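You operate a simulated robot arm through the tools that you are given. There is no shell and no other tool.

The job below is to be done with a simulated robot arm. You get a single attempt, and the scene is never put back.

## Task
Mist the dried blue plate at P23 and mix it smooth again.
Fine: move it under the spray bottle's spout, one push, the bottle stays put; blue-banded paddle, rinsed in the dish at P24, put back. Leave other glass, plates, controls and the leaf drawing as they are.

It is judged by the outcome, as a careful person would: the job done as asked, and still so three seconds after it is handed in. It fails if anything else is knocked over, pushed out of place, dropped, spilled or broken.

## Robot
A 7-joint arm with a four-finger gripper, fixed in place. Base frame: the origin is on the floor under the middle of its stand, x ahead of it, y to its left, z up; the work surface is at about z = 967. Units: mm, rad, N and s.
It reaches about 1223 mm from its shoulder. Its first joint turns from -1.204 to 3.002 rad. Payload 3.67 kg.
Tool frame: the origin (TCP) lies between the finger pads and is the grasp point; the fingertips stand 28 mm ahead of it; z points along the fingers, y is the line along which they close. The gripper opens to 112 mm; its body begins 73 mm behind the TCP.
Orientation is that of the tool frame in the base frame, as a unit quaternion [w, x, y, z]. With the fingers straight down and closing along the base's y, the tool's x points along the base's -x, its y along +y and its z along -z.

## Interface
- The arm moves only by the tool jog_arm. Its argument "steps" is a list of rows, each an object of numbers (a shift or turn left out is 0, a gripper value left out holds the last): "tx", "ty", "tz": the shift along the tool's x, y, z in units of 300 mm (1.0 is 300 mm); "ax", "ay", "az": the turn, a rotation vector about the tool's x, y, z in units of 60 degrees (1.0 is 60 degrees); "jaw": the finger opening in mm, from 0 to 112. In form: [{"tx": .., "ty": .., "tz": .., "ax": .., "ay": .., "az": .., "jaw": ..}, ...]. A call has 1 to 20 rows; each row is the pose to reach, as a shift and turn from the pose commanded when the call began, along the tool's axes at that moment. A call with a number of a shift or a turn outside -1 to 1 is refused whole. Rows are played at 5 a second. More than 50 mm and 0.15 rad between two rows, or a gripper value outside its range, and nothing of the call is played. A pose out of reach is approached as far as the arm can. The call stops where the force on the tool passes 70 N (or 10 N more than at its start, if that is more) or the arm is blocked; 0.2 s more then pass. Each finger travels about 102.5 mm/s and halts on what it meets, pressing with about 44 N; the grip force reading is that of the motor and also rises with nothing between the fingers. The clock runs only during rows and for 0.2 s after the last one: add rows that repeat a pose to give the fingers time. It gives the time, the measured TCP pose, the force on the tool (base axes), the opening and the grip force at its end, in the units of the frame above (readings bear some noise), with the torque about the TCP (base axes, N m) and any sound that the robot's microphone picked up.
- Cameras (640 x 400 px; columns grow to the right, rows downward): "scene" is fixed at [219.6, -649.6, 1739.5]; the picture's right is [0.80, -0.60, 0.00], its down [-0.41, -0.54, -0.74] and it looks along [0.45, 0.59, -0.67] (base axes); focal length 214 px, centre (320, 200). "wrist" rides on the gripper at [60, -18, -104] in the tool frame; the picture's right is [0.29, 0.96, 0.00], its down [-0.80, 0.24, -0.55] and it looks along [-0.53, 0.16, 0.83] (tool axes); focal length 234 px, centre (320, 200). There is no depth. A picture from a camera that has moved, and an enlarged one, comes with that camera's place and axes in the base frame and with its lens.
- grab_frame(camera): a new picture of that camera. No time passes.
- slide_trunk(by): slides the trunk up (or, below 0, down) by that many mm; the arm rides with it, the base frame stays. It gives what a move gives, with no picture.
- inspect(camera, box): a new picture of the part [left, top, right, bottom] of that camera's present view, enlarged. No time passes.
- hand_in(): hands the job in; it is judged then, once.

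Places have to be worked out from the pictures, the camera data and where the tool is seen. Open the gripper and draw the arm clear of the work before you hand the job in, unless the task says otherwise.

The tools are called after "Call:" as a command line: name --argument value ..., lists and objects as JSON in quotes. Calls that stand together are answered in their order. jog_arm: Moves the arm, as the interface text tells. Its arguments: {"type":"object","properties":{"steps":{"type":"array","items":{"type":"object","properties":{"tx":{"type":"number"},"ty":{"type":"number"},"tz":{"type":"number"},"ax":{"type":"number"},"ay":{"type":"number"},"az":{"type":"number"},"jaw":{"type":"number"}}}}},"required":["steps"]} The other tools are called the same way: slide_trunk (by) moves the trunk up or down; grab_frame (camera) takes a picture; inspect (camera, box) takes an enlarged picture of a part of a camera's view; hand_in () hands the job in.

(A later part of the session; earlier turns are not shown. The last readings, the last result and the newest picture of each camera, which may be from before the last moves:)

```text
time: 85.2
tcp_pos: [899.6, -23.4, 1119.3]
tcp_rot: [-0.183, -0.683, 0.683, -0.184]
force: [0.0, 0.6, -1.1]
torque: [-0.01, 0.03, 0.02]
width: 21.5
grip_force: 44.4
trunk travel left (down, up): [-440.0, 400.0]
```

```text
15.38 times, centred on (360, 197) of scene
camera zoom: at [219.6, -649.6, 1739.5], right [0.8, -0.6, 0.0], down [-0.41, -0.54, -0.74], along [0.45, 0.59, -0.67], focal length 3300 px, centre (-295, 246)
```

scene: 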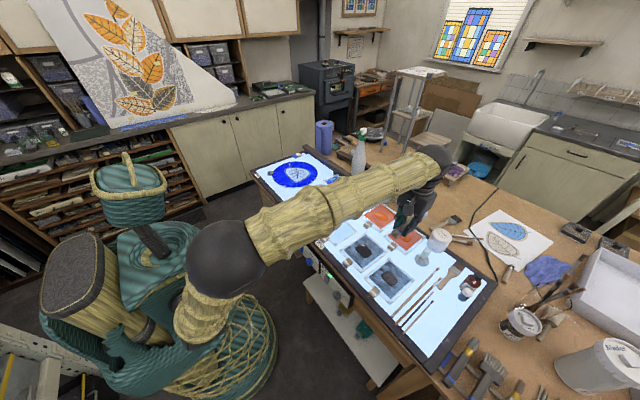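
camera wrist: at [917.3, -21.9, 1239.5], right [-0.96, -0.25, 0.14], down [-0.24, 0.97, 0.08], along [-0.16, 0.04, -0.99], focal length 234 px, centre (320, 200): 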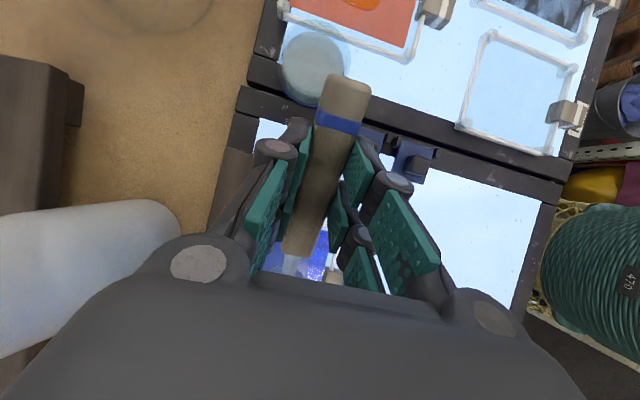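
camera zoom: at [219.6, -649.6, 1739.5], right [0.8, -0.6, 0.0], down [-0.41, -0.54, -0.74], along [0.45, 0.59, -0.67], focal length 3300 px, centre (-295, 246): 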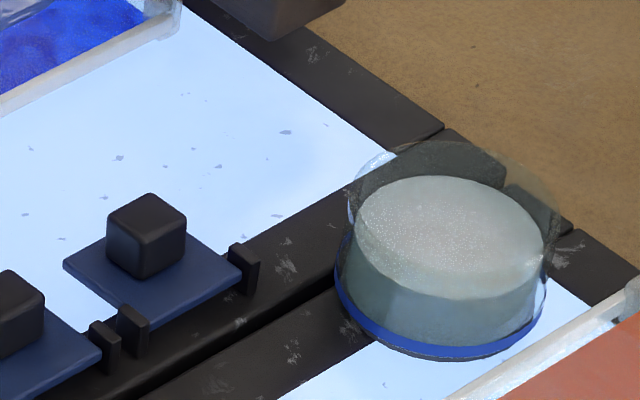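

The dish is centred near (916, −146), about 69 mm wide, rim at z≈1004 and water at about z≈994. I carry the paddle over, tilting it to 45°, to hover with the tip about 25 mm above the rim inside the dish opening.

Call:
jog_arm --steps '[{"tx": 0.05, "tz": -0.0866, "jaw": 14}, {"tx": 0.168, "ty": -0.017, "tz": -0.057, "ay": 0.05}, {"tx": 0.269, "ty": -0.035, "tz": 0.001, "ay": 0.1}, {"tx": 0.384, "ty": -0.05, "tz": 0.068, "ay": 0.15}, {"tx": 0.469, "ty": -0.067, "tz": 0.155, "ay": 0.2}, {"tx": 0.519, "ty": -0.083, "tz": 0.271, "ay": 0.25}, {"tx": 0.519, "ty": -0.083, "tz": 0.271, "ay": 0.25}]'

Call:
inspect --camera "scene" --box '[335, 165, 395, 225]'

Call:
grab_frame --camera "wrist"

```text
time: 86.8
tcp_pos: [923.4, -200.4, 1127.4]
tcp_rot: [-0.271, -0.653, 0.654, -0.27]
force: [-0.7, 0.7, -0.3]
torque: [-0.02, -0.06, 0.01]
width: 21.4
grip_force: 43.9
trunk travel left (down, up): [-440.0, 400.0]
```

```text
6.67 times, centred on (365, 195) of scene
camera zoom: at [219.6, -649.6, 1739.5], right [0.8, -0.6, 0.0], down [-0.41, -0.54, -0.74], along [0.45, 0.59, -0.67], focal length 1430 px, centre (20, 233)
```

zoom: 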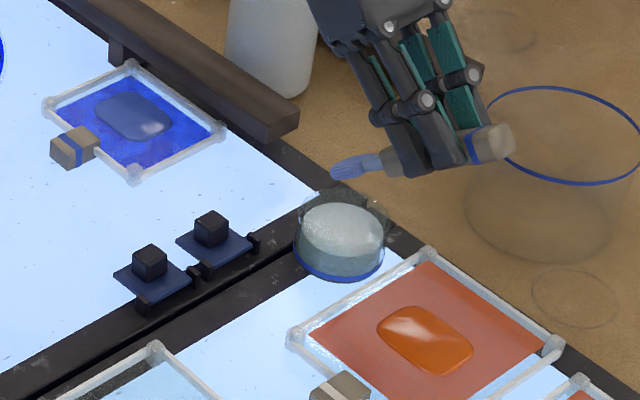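

```text
taken
camera wrist: at [942.1, -167.7, 1244.9], right [-0.96, -0.2, 0.2], down [-0.24, 0.96, -0.17], along [-0.16, -0.21, -0.96], focal length 234 px, centre (320, 200)
```

wrist: 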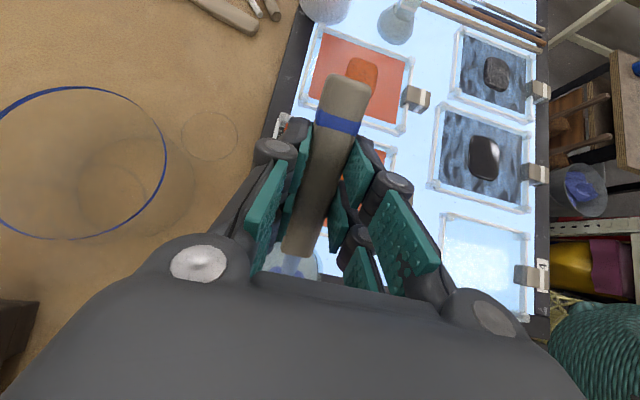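

The scene view suggests the tip may sit a few mm higher or farther in +y than computed, so I check whether the handle rotated in the grip and compare the tip with the dish more closely.

Call:
inspect --camera "wrist" --box '[220, 60, 420, 280]'

Call:
inspect --camera "scene" --box '[345, 180, 377, 210]'

Call:
inspect --camera "wrist" --box '[250, 220, 350, 290]'

```text
1.82 times, centred on (320, 170) of wrist
camera zoom: at [942.1, -167.7, 1244.9], right [-0.96, -0.2, 0.2], down [-0.24, 0.96, -0.17], along [-0.16, -0.21, -0.96], focal length 426 px, centre (320, 254)
```

zoom: 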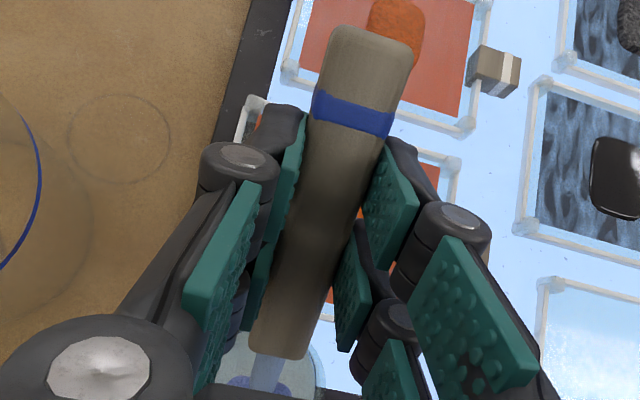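

```text
13.33 times, centred on (361, 195) of scene
camera zoom: at [219.6, -649.6, 1739.5], right [0.8, -0.6, 0.0], down [-0.41, -0.54, -0.74], along [0.45, 0.59, -0.67], focal length 2860 px, centre (-227, 267)
```

zoom: 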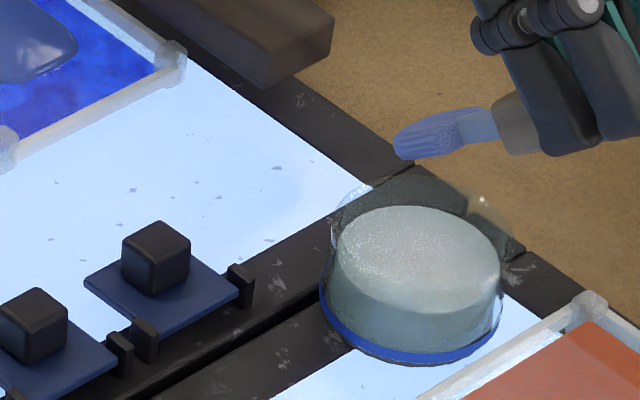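

```text
5.71 times, centred on (300, 255) of wrist
camera zoom: at [942.1, -167.7, 1244.9], right [-0.96, -0.2, 0.2], down [-0.24, 0.96, -0.17], along [-0.16, -0.21, -0.96], focal length 1338 px, centre (434, -114)
```

zoom: 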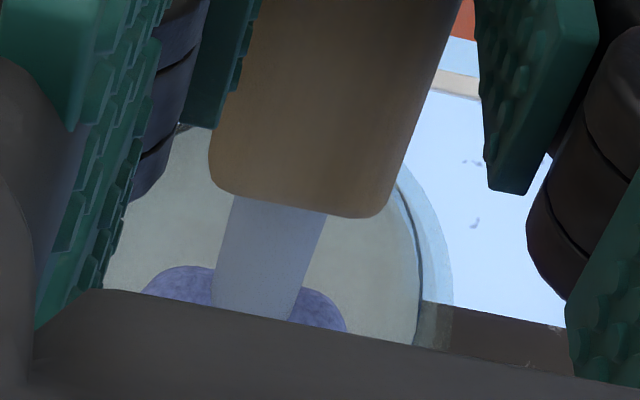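

The handle turned about 4° head-up in the grip, so the tip is really near (914, −126, 1039), about 19 mm to +y of the dish centre. I shift 3 mm back in −y, 2 mm in +x, and lower 33 mm to the rim level to check the fit.

Call:
jog_arm --steps '[{"tx": 0.00707, "ty": -0.0067, "tz": 0.00707, "jaw": 14}, {"tx": -0.0165, "ty": -0.0067, "tz": 0.0306}, {"tx": -0.04, "ty": -0.0067, "tz": 0.0542}, {"tx": -0.0707, "ty": -0.0067, "tz": 0.0848}, {"tx": -0.0707, "ty": -0.0067, "tz": 0.0848}]'

Call:
inspect --camera "scene" --box '[345, 180, 377, 210]'

Call:
inspect --camera "wrist" --box '[250, 220, 350, 290]'

```text
time: 88.0
tcp_pos: [925.7, -203.3, 1094.3]
tcp_rot: [-0.271, -0.653, 0.653, -0.271]
force: [0.3, -0.6, -0.6]
torque: [-0.02, -0.02, 0.0]
width: 21.5
grip_force: 43.9
trunk travel left (down, up): [-440.0, 400.0]
```

```text
13.33 times, centred on (361, 195) of scene
camera zoom: at [219.6, -649.6, 1739.5], right [0.8, -0.6, 0.0], down [-0.41, -0.54, -0.74], along [0.45, 0.59, -0.67], focal length 2860 px, centre (-227, 267)
```

zoom: 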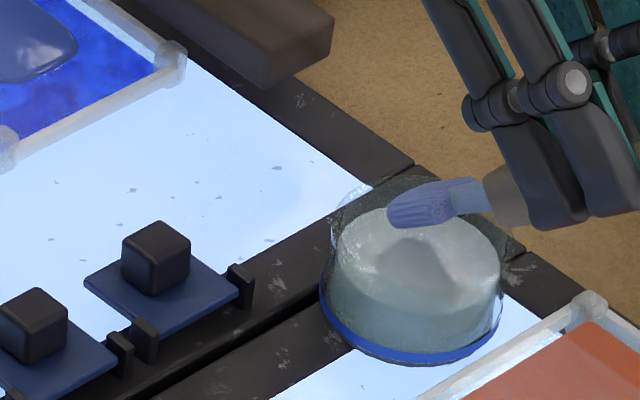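

```text
5.71 times, centred on (300, 255) of wrist
camera zoom: at [943.7, -169.7, 1210.5], right [-0.96, -0.2, 0.2], down [-0.24, 0.96, -0.17], along [-0.16, -0.21, -0.96], focal length 1338 px, centre (434, -114)
```

zoom: 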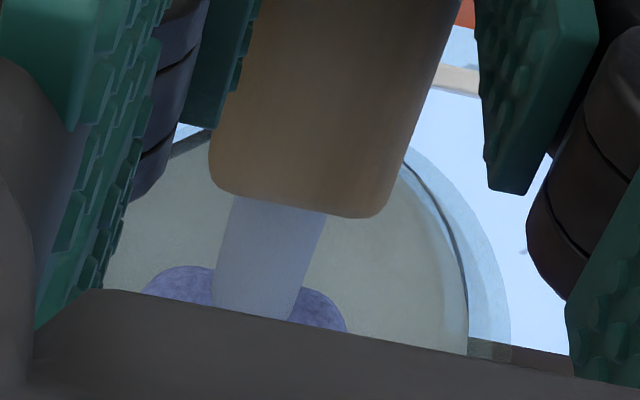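

The head is over the water with its shadow visible. I zoom tighter on the head to understand how its width lies relative to the dish wall before dipping.

Call:
inspect --camera "scene" --box '[353, 185, 373, 200]'

```text
16.00 times, centred on (363, 192) of scene
camera zoom: at [219.6, -649.6, 1739.5], right [0.8, -0.6, 0.0], down [-0.41, -0.54, -0.74], along [0.45, 0.59, -0.67], focal length 3432 px, centre (-368, 320)
```

zoom: 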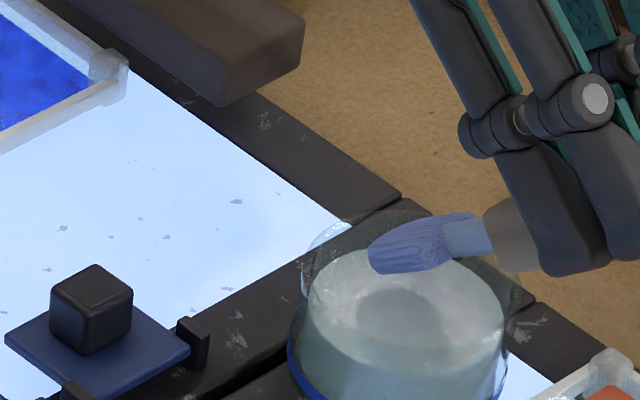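

Comparing head and dish in the wrist view, the head is about 9–10 mm too far toward +x (dish centre x≈917, head ≈926). I shift 9.5 mm in −x at this height and re-check.

Call:
jog_arm --steps '[{"ty": 0.016, "jaw": 14}, {"ty": 0.0317}, {"ty": 0.0317}]'

Call:
inspect --camera "scene" --box '[353, 185, 373, 200]'

Call:
inspect --camera "wrist" --box '[250, 220, 350, 290]'

```text
time: 88.8
tcp_pos: [916.1, -202.2, 1093.9]
tcp_rot: [-0.27, -0.653, 0.653, -0.27]
force: [0.2, -0.6, -0.4]
torque: [0.01, 0.0, 0.02]
width: 21.3
grip_force: 43.8
trunk travel left (down, up): [-440.0, 400.0]
```

```text
16.00 times, centred on (363, 192) of scene
camera zoom: at [219.6, -649.6, 1739.5], right [0.8, -0.6, 0.0], down [-0.41, -0.54, -0.74], along [0.45, 0.59, -0.67], focal length 3432 px, centre (-368, 320)
```

zoom: 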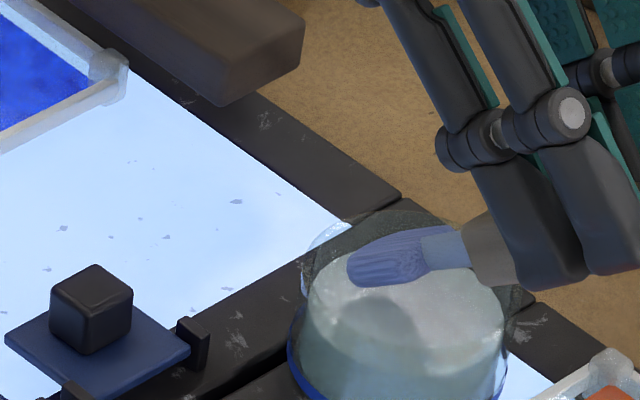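

```text
5.71 times, centred on (300, 255) of wrist
camera zoom: at [934.3, -169.6, 1209.8], right [-0.96, -0.2, 0.2], down [-0.24, 0.96, -0.17], along [-0.16, -0.21, -0.96], focal length 1338 px, centre (434, -114)
```

zoom: 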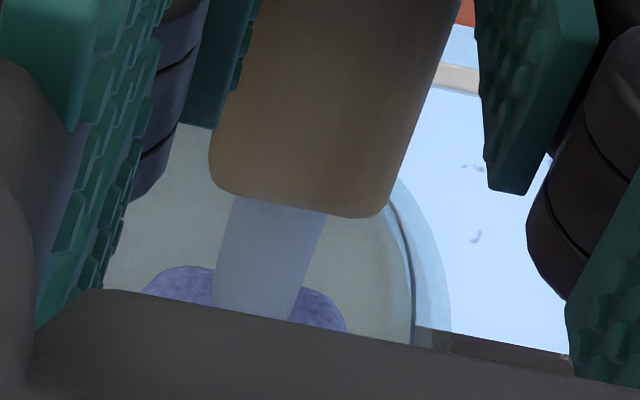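

Head and dish centres now agree within about 2 mm in both views. I lower 18 mm into the water and check the force.

Call:
jog_arm --steps '[{"tx": -0.0141, "tz": 0.0141, "jaw": 14}, {"tx": -0.0283, "tz": 0.0283}, {"tx": -0.0424, "tz": 0.0424}, {"tx": -0.0424, "tz": 0.0424}]'

Call:
inspect --camera "scene" --box '[353, 185, 373, 200]'

```text
time: 89.8
tcp_pos: [914.7, -202.9, 1075.8]
tcp_rot: [-0.271, -0.653, 0.654, -0.27]
force: [-0.8, -0.5, -0.6]
torque: [0.01, 0.0, 0.01]
width: 21.7
grip_force: 43.9
trunk travel left (down, up): [-440.0, 400.0]
```

```text
16.00 times, centred on (363, 192) of scene
camera zoom: at [219.6, -649.6, 1739.5], right [0.8, -0.6, 0.0], down [-0.41, -0.54, -0.74], along [0.45, 0.59, -0.67], focal length 3432 px, centre (-368, 320)
```

zoom: 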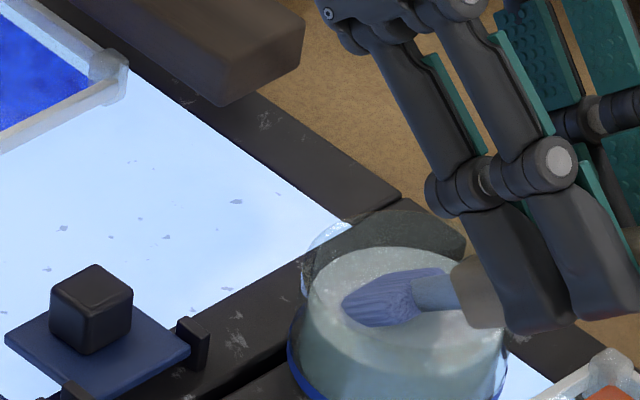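

The head is entering the water with no contact. I lower 8 mm more.

Call:
jog_arm --steps '[{"tx": -0.0094, "tz": 0.0094, "jaw": 14}, {"tx": -0.0189, "tz": 0.0189}, {"tx": -0.0189, "tz": 0.0189}]'

Call:
inspect --camera "scene" --box '[353, 185, 373, 200]'

```text
time: 90.6
tcp_pos: [916.1, -202.2, 1066.7]
tcp_rot: [0.271, 0.653, -0.653, 0.271]
force: [0.0, -1.4, 0.4]
torque: [0.03, 0.01, -0.02]
width: 21.4
grip_force: 43.9
trunk travel left (down, up): [-440.0, 400.0]
```

```text
16.00 times, centred on (363, 192) of scene
camera zoom: at [219.6, -649.6, 1739.5], right [0.8, -0.6, 0.0], down [-0.41, -0.54, -0.74], along [0.45, 0.59, -0.67], focal length 3432 px, centre (-368, 320)
```

zoom: 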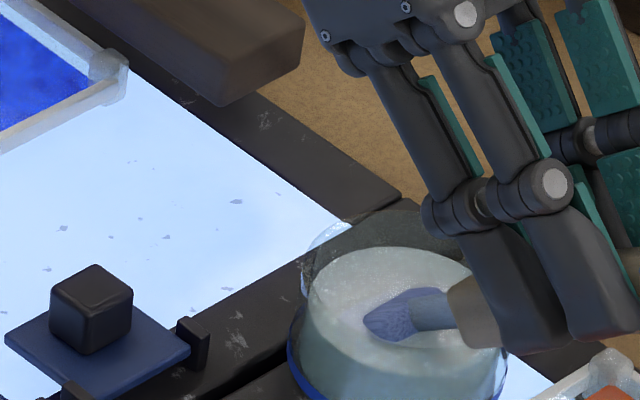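

Most of the head is under water and nothing touches. I swirl it gently ±5 mm in x and ±3 mm in y.

Call:
jog_arm --steps '[{"ty": -0.0167, "jaw": 14}, {"tx": -0.00707, "tz": -0.00707}, {"ty": 0.0167}, {"tx": 0.00707, "tz": 0.00707}, {"ty": -0.0167}, {"tx": -0.00707, "tz": -0.00707}, {"ty": 0.0167}, {"tx": 0.00707, "tz": 0.00707}, {"ty": -0.0167}, {"tx": -0.00707, "tz": -0.00707}, {"ty": 0.0167}, {"tx": 0.00707, "tz": 0.00707}, {"ty": -0.0167}, {"ty": 0.0167}, {"ty": -0.0167}, {"ty": 0.0167}, {"ty": 0}, {"ty": 0}]'

Call:
inspect --camera "scene" --box '[353, 185, 373, 200]'

```text
time: 94.4
tcp_pos: [916.4, -202.0, 1067.0]
tcp_rot: [-0.27, -0.653, 0.653, -0.27]
force: [-0.5, -0.7, -0.5]
torque: [-0.01, 0.0, -0.03]
width: 21.6
grip_force: 43.9
trunk travel left (down, up): [-440.0, 400.0]
```

```text
16.00 times, centred on (363, 192) of scene
camera zoom: at [219.6, -649.6, 1739.5], right [0.8, -0.6, 0.0], down [-0.41, -0.54, -0.74], along [0.45, 0.59, -0.67], focal length 3432 px, centre (-368, 320)
```

zoom: 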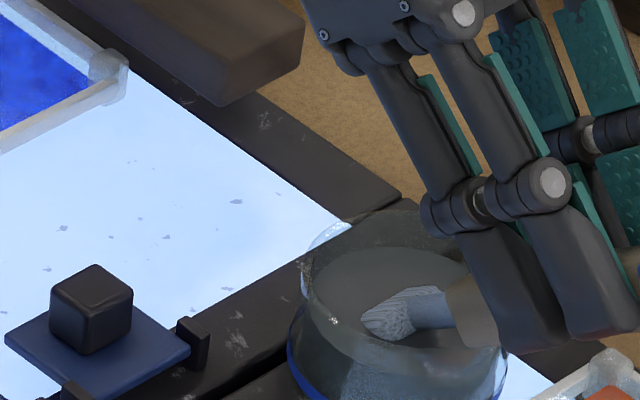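

The water has darkened and the head is pale again: it is rinsed. I lift it straight up out of the dish and check the dish and the head.

Call:
jog_arm --steps '[{"tx": 0.024, "tz": -0.024, "jaw": 14}, {"tx": 0.059, "tz": -0.059}, {"tx": 0.106, "tz": -0.106}, {"tx": 0.165, "tz": -0.165}, {"tx": 0.236, "tz": -0.236}, {"tx": 0.236, "tz": -0.236}]'

Call:
inspect --camera "scene" --box '[340, 160, 400, 215]'

Call:
inspect --camera "scene" --box '[350, 160, 380, 185]'

```text
time: 95.8
tcp_pos: [915.4, -201.8, 1167.9]
tcp_rot: [-0.271, -0.653, 0.654, -0.27]
force: [0.0, 0.2, -0.5]
torque: [0.02, 0.01, 0.02]
width: 21.7
grip_force: 44.0
trunk travel left (down, up): [-440.0, 400.0]
```

```text
7.27 times, centred on (370, 188) of scene
camera zoom: at [219.6, -649.6, 1739.5], right [0.8, -0.6, 0.0], down [-0.41, -0.54, -0.74], along [0.45, 0.59, -0.67], focal length 1560 px, centre (-44, 291)
```

zoom: 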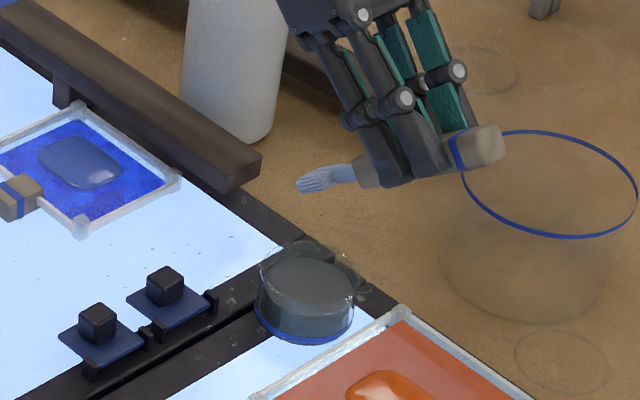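

```text
16.00 times, centred on (365, 172) of scene
camera zoom: at [219.6, -649.6, 1739.5], right [0.8, -0.6, 0.0], down [-0.41, -0.54, -0.74], along [0.45, 0.59, -0.67], focal length 3432 px, centre (-400, 640)
```

zoom: 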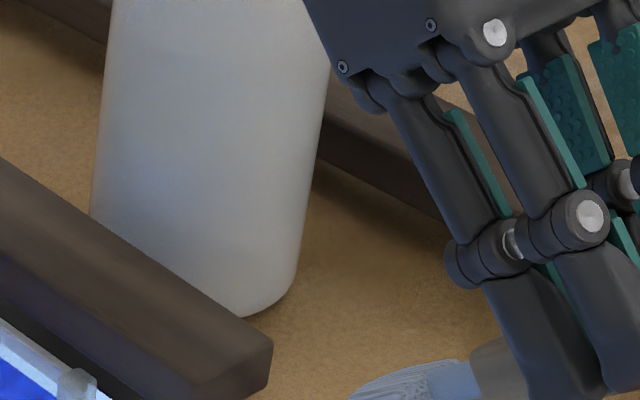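

I zoom in on the head to confirm it is clean.

Call:
inspect --camera "scene" --box '[362, 178, 382, 194]'

Call:
inspect --camera "wrist" --box '[220, 60, 420, 280]'

```text
16.00 times, centred on (372, 186) of scene
camera zoom: at [219.6, -649.6, 1739.5], right [0.8, -0.6, 0.0], down [-0.41, -0.54, -0.74], along [0.45, 0.59, -0.67], focal length 3432 px, centre (-512, 424)
```

zoom: 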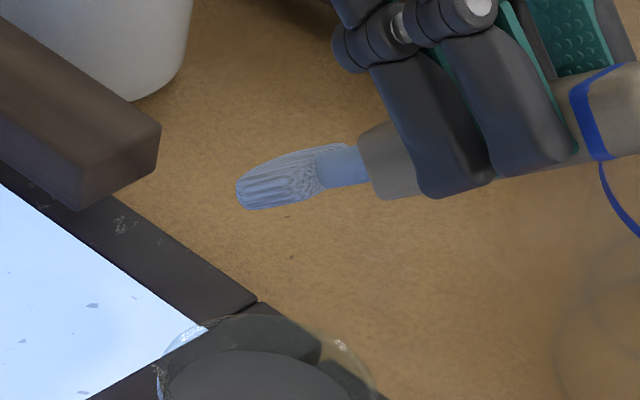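

```text
1.82 times, centred on (320, 170) of wrist
camera zoom: at [934.5, -169.1, 1284.2], right [-0.96, -0.2, 0.2], down [-0.24, 0.96, -0.17], along [-0.16, -0.21, -0.96], focal length 426 px, centre (320, 254)
```

zoom: 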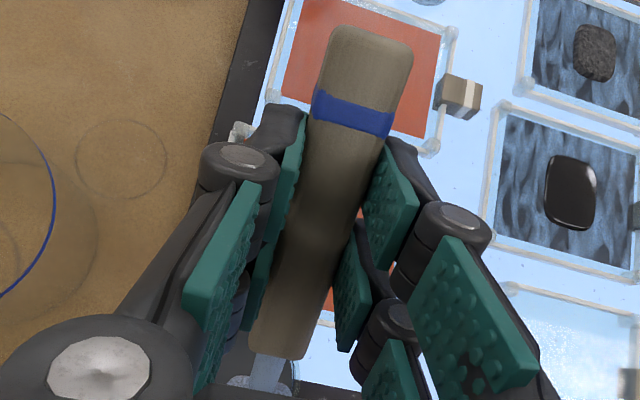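

The colour looks paler, but I want to be sure no paint film is left, so I compare with the same wrist close-up I took before rinsing.

Call:
inspect --camera "wrist" --box '[250, 220, 350, 290]'

Call:
inspect --camera "wrist" --box '[255, 255, 300, 280]'

```text
5.71 times, centred on (300, 255) of wrist
camera zoom: at [934.5, -169.1, 1284.2], right [-0.96, -0.2, 0.2], down [-0.24, 0.96, -0.17], along [-0.16, -0.21, -0.96], focal length 1338 px, centre (434, -114)
```

zoom: 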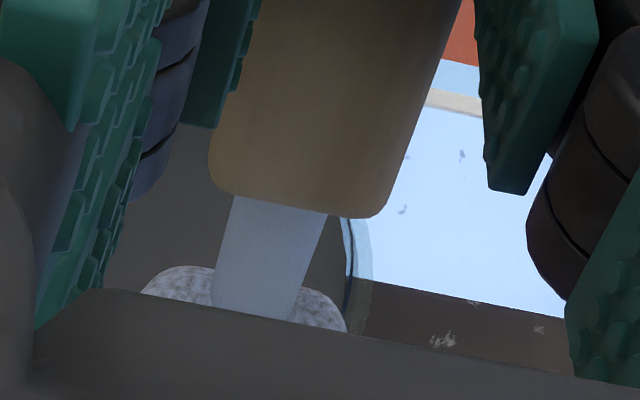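

```text
14.22 times, centred on (278, 268) of wrist
camera zoom: at [934.5, -169.1, 1284.2], right [-0.96, -0.2, 0.2], down [-0.24, 0.96, -0.17], along [-0.16, -0.21, -0.96], focal length 3330 px, centre (924, -760)
```

zoom: 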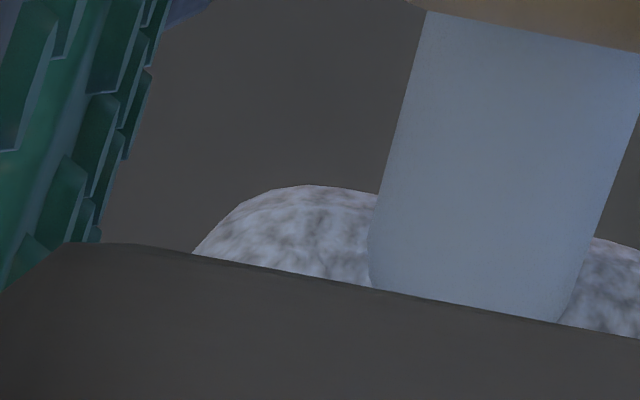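

The head is clean (white-grey texture, no blue). Now I return it: first bring the tool upright again while rising and moving back over P24.

Call:
jog_arm --steps '[{"tx": 0.036, "ty": 0.027, "tz": -0.0065, "ay": -0.094, "jaw": 14}, {"tx": 0.072, "ty": 0.055, "tz": -0.013, "ay": -0.1875}, {"tx": 0.108, "ty": 0.082, "tz": -0.0195, "ay": -0.281}, {"tx": 0.144, "ty": 0.11, "tz": -0.026, "ay": -0.375}, {"tx": 0.18, "ty": 0.137, "tz": -0.0325, "ay": -0.469}, {"tx": 0.216, "ty": 0.165, "tz": -0.039, "ay": -0.5625}, {"tx": 0.252, "ty": 0.192, "tz": -0.0455, "ay": -0.656}, {"tx": 0.288, "ty": 0.22, "tz": -0.052, "ay": -0.75}, {"tx": 0.288, "ty": 0.22, "tz": -0.052, "ay": -0.75}]'

```text
time: 97.8
tcp_pos: [850.3, -250.9, 1239.4]
tcp_rot: [0.0, -0.707, 0.707, 0.0]
force: [-0.8, -0.7, 0.0]
torque: [-0.06, 0.0, 0.02]
width: 21.4
grip_force: 43.9
trunk travel left (down, up): [-440.0, 400.0]
```

Upright at (850, −251, 1239). I turn the yaw back while moving toward the paddle's place, staying at the same safe height.

Call:
jog_arm --steps '[{"tx": 0.043, "ty": 0.033, "az": 0.1, "jaw": 14}, {"tx": 0.087, "ty": 0.067, "az": 0.2}, {"tx": 0.13, "ty": 0.1, "az": 0.3}, {"tx": 0.173, "ty": 0.133, "az": 0.4}, {"tx": 0.217, "ty": 0.167, "az": 0.5}, {"tx": 0.26, "ty": 0.2, "az": 0.6}, {"tx": 0.303, "ty": 0.233, "az": 0.7}, {"tx": 0.347, "ty": 0.267, "az": 0.8}, {"tx": 0.39, "ty": 0.3, "az": 0.9}, {"tx": 0.433, "ty": 0.333, "az": 1.0}, {"tx": 0.433, "ty": 0.333, "az": 1.0}]'

```text
time: 100.2
tcp_pos: [750.5, -383.6, 1239.2]
tcp_rot: [0.0, -0.258, 0.966, 0.0]
force: [0.0, 0.1, -2.1]
torque: [0.0, 0.04, 0.0]
width: 21.5
grip_force: 44.2
trunk travel left (down, up): [-440.0, 400.0]
```

I finish the yaw and continue toward the paddle's resting place.

Call:
jog_arm --steps '[{"tx": 0.109, "ty": -0.0775, "az": 0.0833, "jaw": 14}, {"tx": 0.218, "ty": -0.155, "az": 0.1667}, {"tx": 0.327, "ty": -0.2325, "az": 0.25}, {"tx": 0.436, "ty": -0.31, "az": 0.333}, {"tx": 0.545, "ty": -0.3875, "az": 0.4167}, {"tx": 0.654, "ty": -0.465, "az": 0.5}, {"tx": 0.654, "ty": -0.465, "az": 0.5}]'

Call:
inspect --camera "scene" --box '[380, 230, 480, 370]'

```text
time: 101.8
tcp_pos: [648.6, -599.4, 1238.2]
tcp_rot: [-0.001, 0.0, 1.0, 0.0]
force: [-0.4, 0.2, -1.1]
torque: [-0.04, -0.03, -0.01]
width: 21.6
grip_force: 44.1
trunk travel left (down, up): [-440.0, 400.0]
```

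```text
2.86 times, centred on (430, 300) of scene
camera zoom: at [219.6, -649.6, 1739.5], right [0.8, -0.6, 0.0], down [-0.41, -0.54, -0.74], along [0.45, 0.59, -0.67], focal length 613 px, centre (6, -86)
```

zoom: 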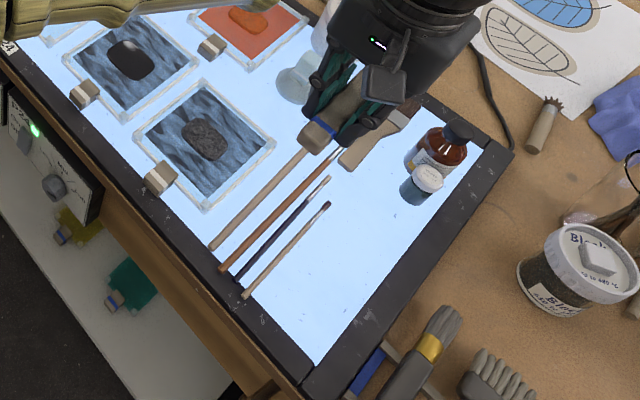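

I come above the original spot (617, −690), adding the 4.5° pitch that levels the handle in the grip.

Call:
jog_arm --steps '[{"tx": 0.022, "ty": -0.06, "tz": 0.08, "ay": 0.015, "jaw": 14}, {"tx": 0.044, "ty": -0.12, "tz": 0.16, "ay": 0.03}, {"tx": 0.066, "ty": -0.18, "tz": 0.25, "ay": 0.045}, {"tx": 0.088, "ty": -0.24, "tz": 0.34, "ay": 0.06}, {"tx": 0.11, "ty": -0.302, "tz": 0.433, "ay": 0.075}, {"tx": 0.11, "ty": -0.302, "tz": 0.433, "ay": 0.075}]'

Call:
grab_frame --camera "wrist"

Call:
inspect --camera "wrist" --box '[220, 60, 420, 280]'

Call:
inspect --camera "scene" --box '[400, 290, 460, 360]'

```text
time: 103.2
tcp_pos: [614.4, -692.2, 1109.8]
tcp_rot: [-0.038, 0.0, 0.999, -0.001]
force: [0.4, -0.2, -0.7]
torque: [-0.01, 0.01, -0.03]
width: 21.1
grip_force: 44.2
trunk travel left (down, up): [-440.0, 400.0]
```

```text
taken
camera wrist: at [563.7, -708.0, 1218.9], right [-0.29, 0.96, 0.02], down [0.84, 0.24, 0.49], along [0.46, 0.16, -0.87], focal length 234 px, centre (320, 200)
```

wrist: 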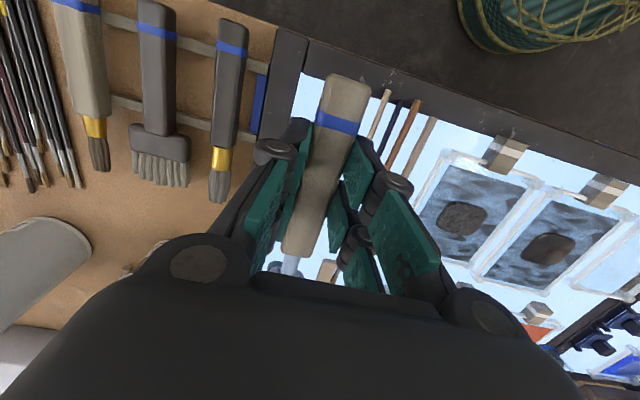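

```text
1.82 times, centred on (320, 170) of wrist
camera zoom: at [563.7, -708.0, 1218.9], right [-0.29, 0.96, 0.02], down [0.84, 0.24, 0.49], along [0.46, 0.16, -0.87], focal length 426 px, centre (320, 254)
```

zoom: 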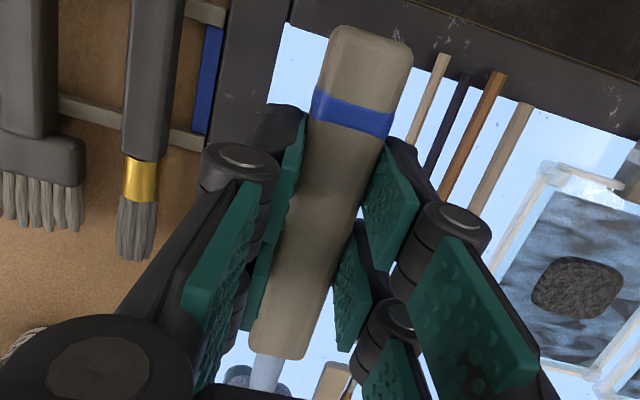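

```text
5.71 times, centred on (430, 325) of scene
camera zoom: at [219.6, -649.6, 1739.5], right [0.8, -0.6, 0.0], down [-0.41, -0.54, -0.74], along [0.45, 0.59, -0.67], focal length 1226 px, centre (-309, -514)
```

zoom: 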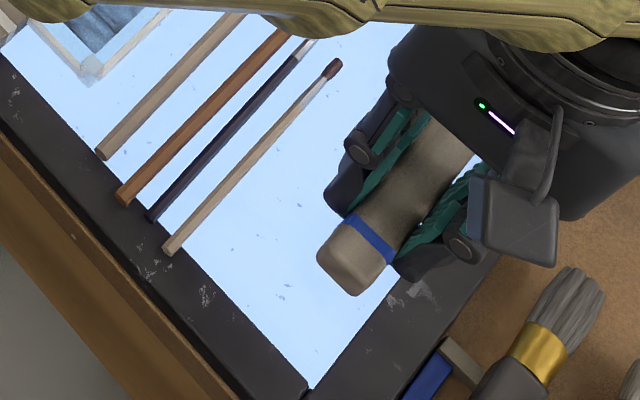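

Aligned over the original spot. I descend 98 mm to just above the table.

Call:
jog_arm --steps '[{"tx": -0.0087, "tz": 0.11, "jaw": 14}, {"tx": -0.0165, "tz": 0.21}, {"tx": -0.0227, "tz": 0.29}, {"tx": -0.0255, "tz": 0.326}, {"tx": -0.0255, "tz": 0.326}]'

Call:
inspect --camera "scene" --box '[400, 290, 460, 360]'

```text
time: 104.4
tcp_pos: [617.4, -690.8, 1009.6]
tcp_rot: [-0.04, 0.0, 0.999, 0.001]
force: [0.0, 0.1, -0.9]
torque: [-0.01, 0.01, 0.0]
width: 21.0
grip_force: 44.2
trunk travel left (down, up): [-440.0, 400.0]
```

```text
5.71 times, centred on (430, 325) of scene
camera zoom: at [219.6, -649.6, 1739.5], right [0.8, -0.6, 0.0], down [-0.41, -0.54, -0.74], along [0.45, 0.59, -0.67], focal length 1226 px, centre (-309, -514)
```

zoom: 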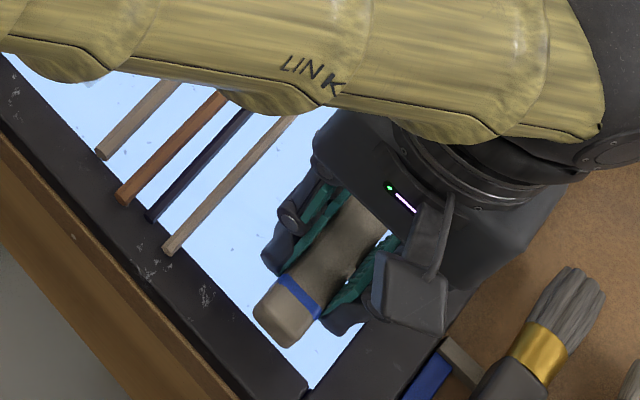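

Level and in position. I lower further in small steps until it just touches.

Call:
jog_arm --steps '[{"tx": -0.0008, "tz": 0.01, "jaw": 14}, {"tx": -0.0016, "tz": 0.02}, {"tx": -0.0021, "tz": 0.027}, {"tx": -0.0021, "tz": 0.027}]'

```text
time: 105.4
tcp_pos: [617.3, -691.6, 1002.0]
tcp_rot: [-0.039, 0.0, 0.999, 0.001]
force: [-0.1, -1.3, -1.3]
torque: [0.01, 0.0, 0.0]
width: 21.6
grip_force: 44.0
trunk travel left (down, up): [-440.0, 400.0]
```

No contact yet at z≈1002. I lower 2.5 mm more.

Call:
jog_arm --steps '[{"tx": -0.0003, "tz": 0.004, "jaw": 14}, {"tx": -0.0007, "tz": 0.0083}, {"tx": -0.0007, "tz": 0.0083}]'

```text
time: 106.2
tcp_pos: [616.4, -692.9, 999.8]
tcp_rot: [-0.039, 0.0, 0.999, 0.0]
force: [0.0, -0.9, 0.2]
torque: [0.01, -0.02, -0.02]
width: 21.3
grip_force: 44.3
trunk travel left (down, up): [-440.0, 400.0]
```

Call:
jog_arm --steps '[{"tx": -0.0003, "tz": 0.003, "jaw": 14}, {"tx": -0.0005, "tz": 0.006}, {"tx": -0.0005, "tz": 0.006}]'

```text
time: 107.0
tcp_pos: [615.5, -692.8, 998.1]
tcp_rot: [-0.039, 0.001, 0.999, 0.0]
force: [0.5, -0.3, -0.6]
torque: [0.0, 0.0, 0.0]
width: 21.5
grip_force: 43.9
trunk travel left (down, up): [-440.0, 400.0]
```

Still no contact at z≈998 (force near zero). I lower 1.5 mm more.

Call:
jog_arm --steps '[{"tx": -0.0002, "tz": 0.0025, "jaw": 14}, {"tx": -0.0004, "tz": 0.005}, {"tx": -0.0004, "tz": 0.005}]'

Call:
inspect --camera "scene" --box '[410, 310, 450, 350]'

```text
time: 107.8
tcp_pos: [616.0, -690.4, 997.6]
tcp_rot: [-0.04, 0.0, 0.999, 0.0]
force: [0.6, -0.4, -2.0]
torque: [0.02, -0.01, 0.0]
width: 21.4
grip_force: 43.8
trunk travel left (down, up): [-440.0, 400.0]
```

```text
10.00 times, centred on (430, 330) of scene
camera zoom: at [219.6, -649.6, 1739.5], right [0.8, -0.6, 0.0], down [-0.41, -0.54, -0.74], along [0.45, 0.59, -0.67], focal length 2145 px, centre (-780, -1100)
```

zoom: 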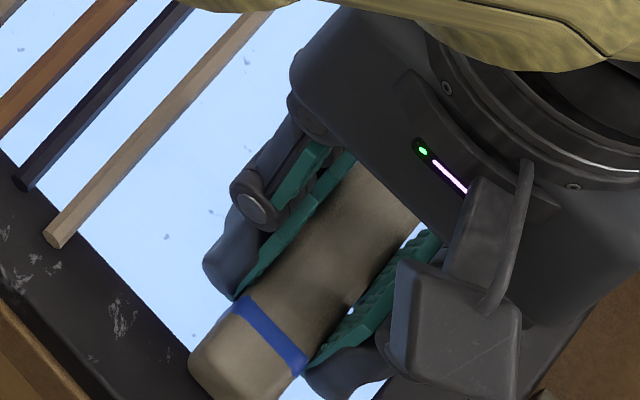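

Still free. I lower another 2 mm, watching for touch.

Call:
jog_arm --steps '[{"tx": -0.0002, "tz": 0.0033, "jaw": 14}, {"tx": -0.0005, "tz": 0.0067}, {"tx": -0.0005, "tz": 0.0067}]'

```text
time: 108.6
tcp_pos: [615.1, -691.5, 995.7]
tcp_rot: [-0.039, 0.0, 0.999, -0.001]
force: [5.1, -3.9, 14.1]
torque: [-0.07, 0.71, 0.17]
width: 21.1
grip_force: 43.6
trunk travel left (down, up): [-440.0, 400.0]
```

It touches at the handle's rear end (lever arm about −51 mm), so the handle still sits slightly head-up. I raise 1 mm and pitch 3° more to level it.

Call:
jog_arm --steps '[{"tz": -0.0033, "jaw": 14}, {"tz": -0.0033, "ay": 0.017}, {"tz": -0.0033, "ay": 0.034}, {"tz": -0.0033, "ay": 0.05}, {"tz": -0.0033, "ay": 0.05}]'

```text
time: 109.8
tcp_pos: [616.8, -690.9, 998.2]
tcp_rot: [-0.064, -0.001, 0.998, 0.0]
force: [8.3, -1.7, 19.0]
torque: [-0.08, -1.39, -0.08]
width: 21.5
grip_force: 44.0
trunk travel left (down, up): [-440.0, 400.0]
```

Now the front end touches (lever about +60 mm), so level lies in between. I pitch back 1.5° and raise 1 mm.

Call:
jog_arm --steps '[{"tz": -0.003, "ay": -0.01, "jaw": 14}, {"tz": -0.004, "ay": -0.025}, {"tz": -0.004, "ay": -0.025}]'

```text
time: 110.6
tcp_pos: [616.2, -691.2, 997.1]
tcp_rot: [-0.053, 0.001, 0.999, 0.001]
force: [-0.8, 1.6, 3.7]
torque: [0.0, -0.06, 0.01]
width: 21.1
grip_force: 44.2
trunk travel left (down, up): [-440.0, 400.0]
```

Light, level contact (3.7 N, almost no torque). I open the fingers slowly and lift straight away.

Call:
jog_arm --steps '[{"jaw": 21}, {"jaw": 24}, {"jaw": 28}, {"jaw": 34}, {"jaw": 40}, {"jaw": 40}, {"tx": 0.001, "tz": -0.01, "jaw": 40}, {"tx": 0.004, "tz": -0.04}, {"tx": 0.012, "tz": -0.12}, {"tx": 0.026, "tz": -0.25}, {"tx": 0.04, "tz": -0.38}]'

Call:
grab_frame --camera "wrist"

Call:
inspect --camera "wrist" --box '[220, 60, 420, 240]'

```text
time: 113.0
tcp_pos: [616.2, -690.2, 1112.4]
tcp_rot: [-0.052, 0.0, 0.999, 0.001]
force: [-0.1, -0.4, 0.2]
torque: [-0.02, -0.02, -0.02]
width: 40.3
grip_force: 0.1
trunk travel left (down, up): [-440.0, 400.0]
```

```text
taken
camera wrist: at [568.3, -705.7, 1222.7], right [-0.29, 0.96, 0.03], down [0.85, 0.24, 0.47], along [0.44, 0.16, -0.88], focal length 234 px, centre (320, 200)
```

wrist: 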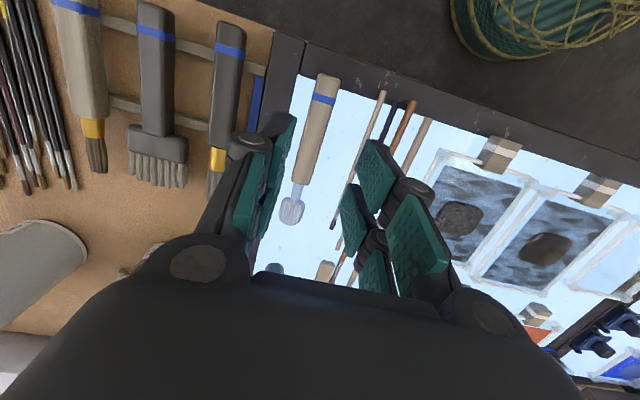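

```text
2.22 times, centred on (320, 150) of wrist
camera zoom: at [568.3, -705.7, 1222.7], right [-0.29, 0.96, 0.03], down [0.85, 0.24, 0.47], along [0.44, 0.16, -0.88], focal length 520 px, centre (320, 311)
```

zoom: 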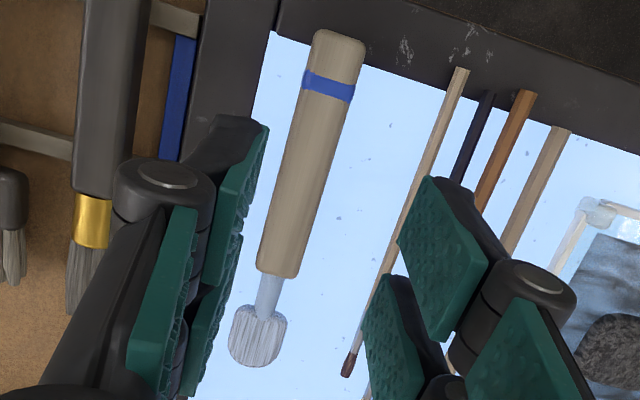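

The paddle lies back in its place, clean. I raise the arm, straighten it and draw it away to check everything from the scene camera.

Call:
jog_arm --steps '[{"tx": 0.014, "tz": -0.14, "ay": -0.02, "jaw": 40}, {"tx": 0.029, "tz": -0.28, "ay": -0.05}, {"tx": 0.045, "tz": -0.43, "ay": -0.08}, {"tx": 0.03, "ty": 0.14, "tz": -0.43, "ay": -0.1}, {"tx": 0.01, "ty": 0.28, "tz": -0.43, "ay": -0.1}, {"tx": -0.02, "ty": 0.42, "tz": -0.43, "ay": -0.1}, {"tx": -0.05, "ty": 0.56, "tz": -0.43, "ay": -0.1}, {"tx": -0.08, "ty": 0.7, "tz": -0.43, "ay": -0.1}, {"tx": -0.1, "ty": 0.83, "tz": -0.43, "ay": -0.1}, {"tx": -0.1, "ty": 0.97, "tz": -0.43, "ay": -0.1}, {"tx": -0.1, "ty": 0.97, "tz": -0.43, "ay": -0.1}]'

Call:
grab_frame --camera "scene"

Call:
inspect --camera "scene" --box '[410, 300, 460, 360]'

Call:
inspect --camera "scene" --box '[300, 190, 500, 360]'

```text
time: 115.4
tcp_pos: [658.0, -402.3, 1237.9]
tcp_rot: [0.0, 0.001, 1.0, 0.001]
force: [-0.4, 0.1, -0.7]
torque: [-0.03, 0.0, 0.0]
width: 40.2
grip_force: 0.0
trunk travel left (down, up): [-440.0, 400.0]
```

```text
taken
```

scene: 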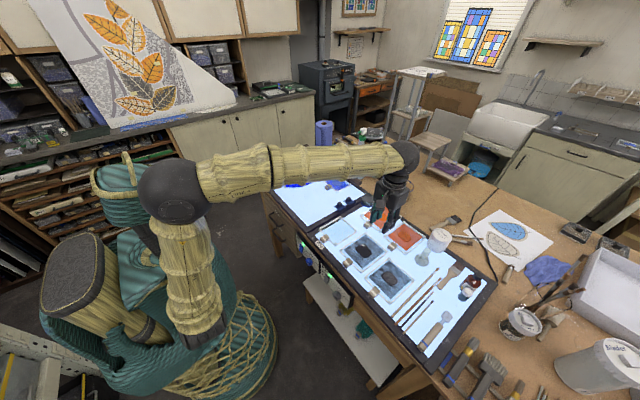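

```text
6.67 times, centred on (435, 330) of scene
camera zoom: at [219.6, -649.6, 1739.5], right [0.8, -0.6, 0.0], down [-0.41, -0.54, -0.74], along [0.45, 0.59, -0.67], focal length 1430 px, centre (-447, -667)
```

zoom: 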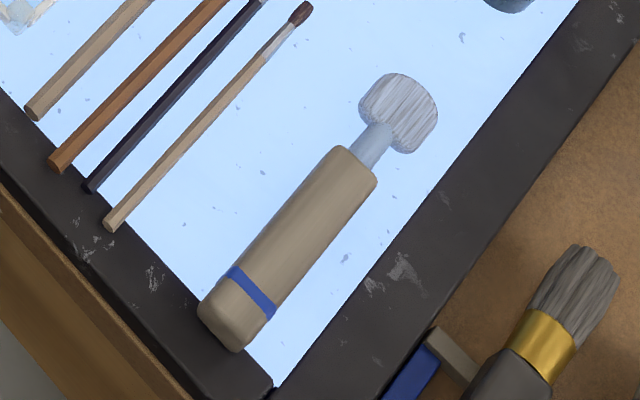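

```text
2.35 times, centred on (400, 275) of scene
camera zoom: at [219.6, -649.6, 1739.5], right [0.8, -0.6, 0.0], down [-0.41, -0.54, -0.74], along [0.45, 0.59, -0.67], focal length 505 px, centre (132, 24)
```

zoom: 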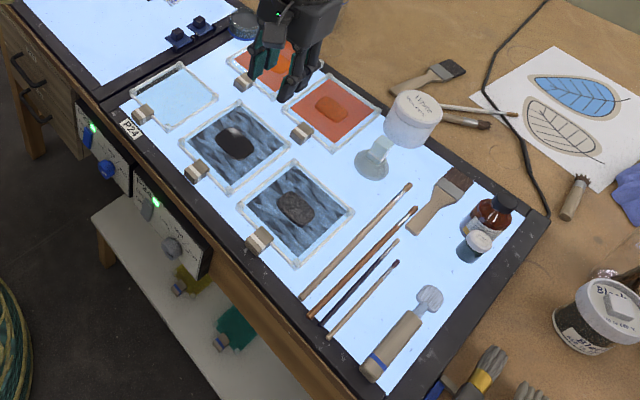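

The paddle is back within about 3 mm of where it lay. I raise the arm well clear and open the gripper for a final overview of both tables.

Call:
slide_trunk --by 160

Call:
jog_arm --steps '[{"tz": -0.14, "jaw": 60}, {"tz": -0.28, "jaw": 80}, {"tz": -0.42, "jaw": 100}, {"tz": -0.56, "jaw": 111}, {"tz": -0.62, "jaw": 111}]'

Call:
grab_frame --camera "scene"

Call:
inspect --camera "scene" --box '[240, 120, 400, 240]'

Call:
inspect --camera "scene" --box '[320, 165, 360, 205]'

Call:
inspect --camera "scene" --box '[340, 120, 380, 185]'

```text
time: 117.2
tcp_pos: [659.8, -401.2, 1398.2]
tcp_rot: [0.0, 0.0, 1.0, 0.0]
force: [0.2, 0.3, -1.2]
torque: [0.02, 0.0, 0.04]
width: 39.9
grip_force: 0.1
trunk travel left (down, up): [-600.0, 240.0]
```

```text
time: 118.4
tcp_pos: [657.5, -403.9, 1583.8]
tcp_rot: [0.0, 0.0, 1.0, 0.001]
force: [0.1, 0.2, 0.4]
torque: [-0.01, 0.04, 0.0]
width: 110.9
grip_force: 0.1
trunk travel left (down, up): [-600.0, 240.0]
```

```text
taken
```

scene: 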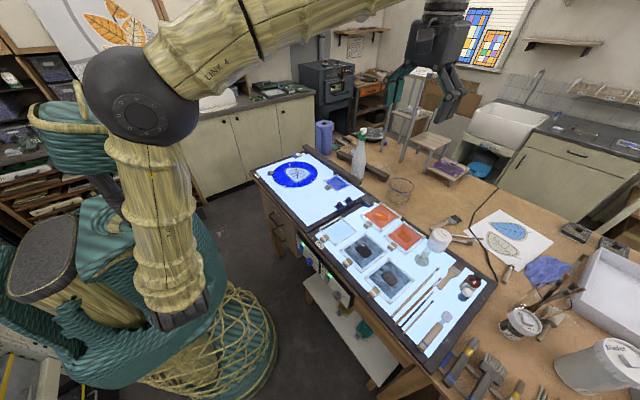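

```text
3.33 times, centred on (320, 180) of scene
camera zoom: at [219.6, -649.6, 1739.5], right [0.8, -0.6, 0.0], down [-0.41, -0.54, -0.74], along [0.45, 0.59, -0.67], focal length 715 px, centre (320, 267)
```

zoom: 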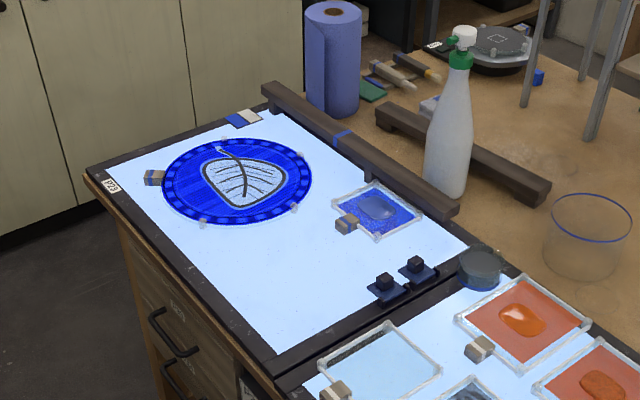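

```text
10.00 times, centred on (340, 185) of scene
camera zoom: at [219.6, -649.6, 1739.5], right [0.8, -0.6, 0.0], down [-0.41, -0.54, -0.74], along [0.45, 0.59, -0.67], focal length 2145 px, centre (120, 350)
```

zoom: 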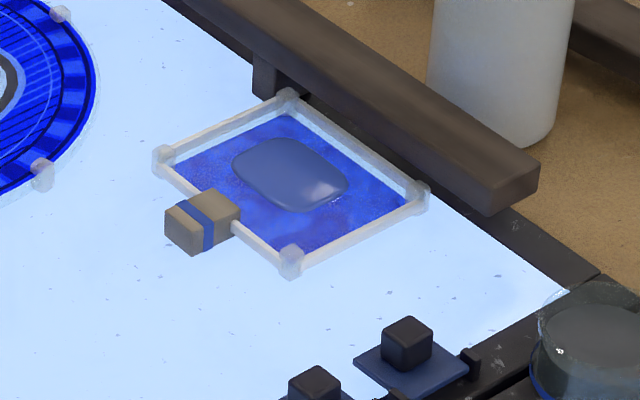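

```text
6.15 times, centred on (360, 152) of scene
camera zoom: at [219.6, -649.6, 1739.5], right [0.8, -0.6, 0.0], down [-0.41, -0.54, -0.74], along [0.45, 0.59, -0.67], focal length 1320 px, centre (74, 492)
```

zoom: 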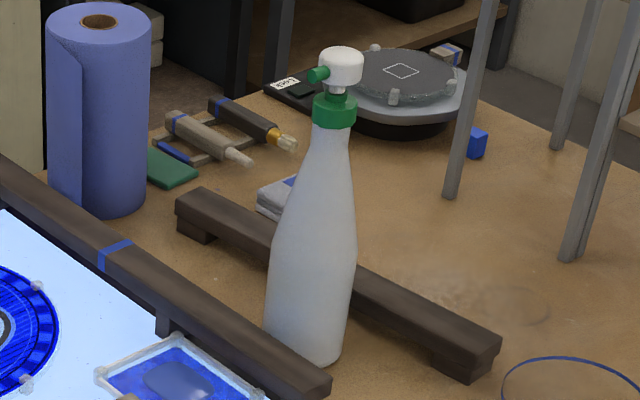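

Everything looks in order, but I want to verify that the round leaf plate hasn't moved, using the same crop I took at the start.

Call:
inspect --camera "scene" --box '[270, 140, 330, 190]'

Call:
inspect --camera "scene" --box '[335, 185, 375, 215]'

Call:
inspect --camera "scene" --box '[345, 185, 370, 205]'

```text
8.00 times, centred on (300, 165) of scene
camera zoom: at [219.6, -649.6, 1739.5], right [0.8, -0.6, 0.0], down [-0.41, -0.54, -0.74], along [0.45, 0.59, -0.67], focal length 1716 px, centre (480, 480)
```

zoom: 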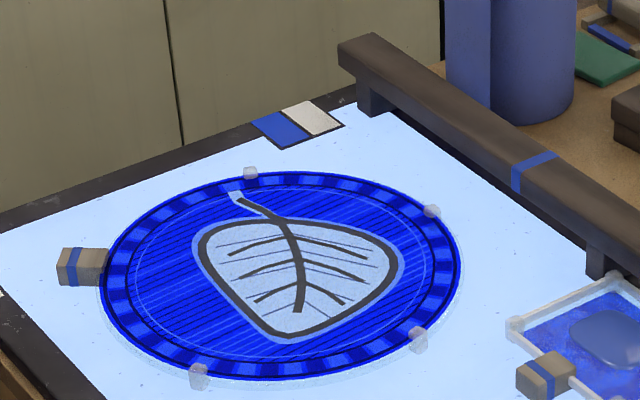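

```text
13.33 times, centred on (355, 200) of scene
camera zoom: at [219.6, -649.6, 1739.5], right [0.8, -0.6, 0.0], down [-0.41, -0.54, -0.74], along [0.45, 0.59, -0.67], focal length 2860 px, centre (-147, 200)
```

zoom: 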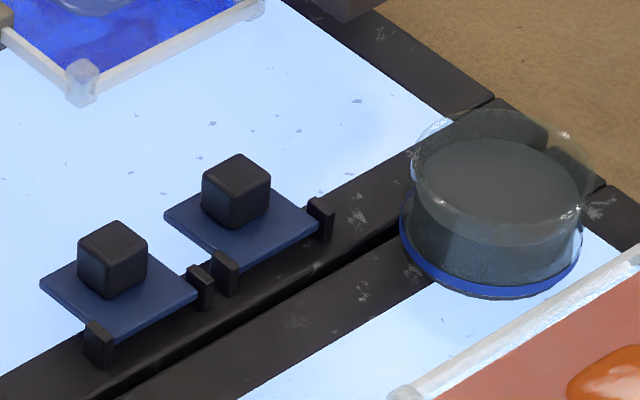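

```text
16.00 times, centred on (358, 195) of scene
camera zoom: at [219.6, -649.6, 1739.5], right [0.8, -0.6, 0.0], down [-0.41, -0.54, -0.74], along [0.45, 0.59, -0.67], focal length 3432 px, centre (-280, 280)
```

zoom: 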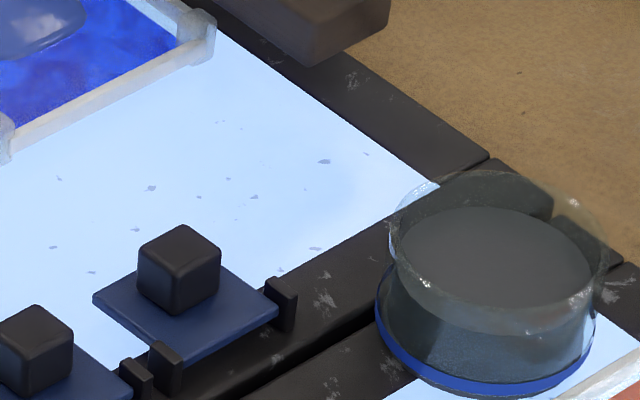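

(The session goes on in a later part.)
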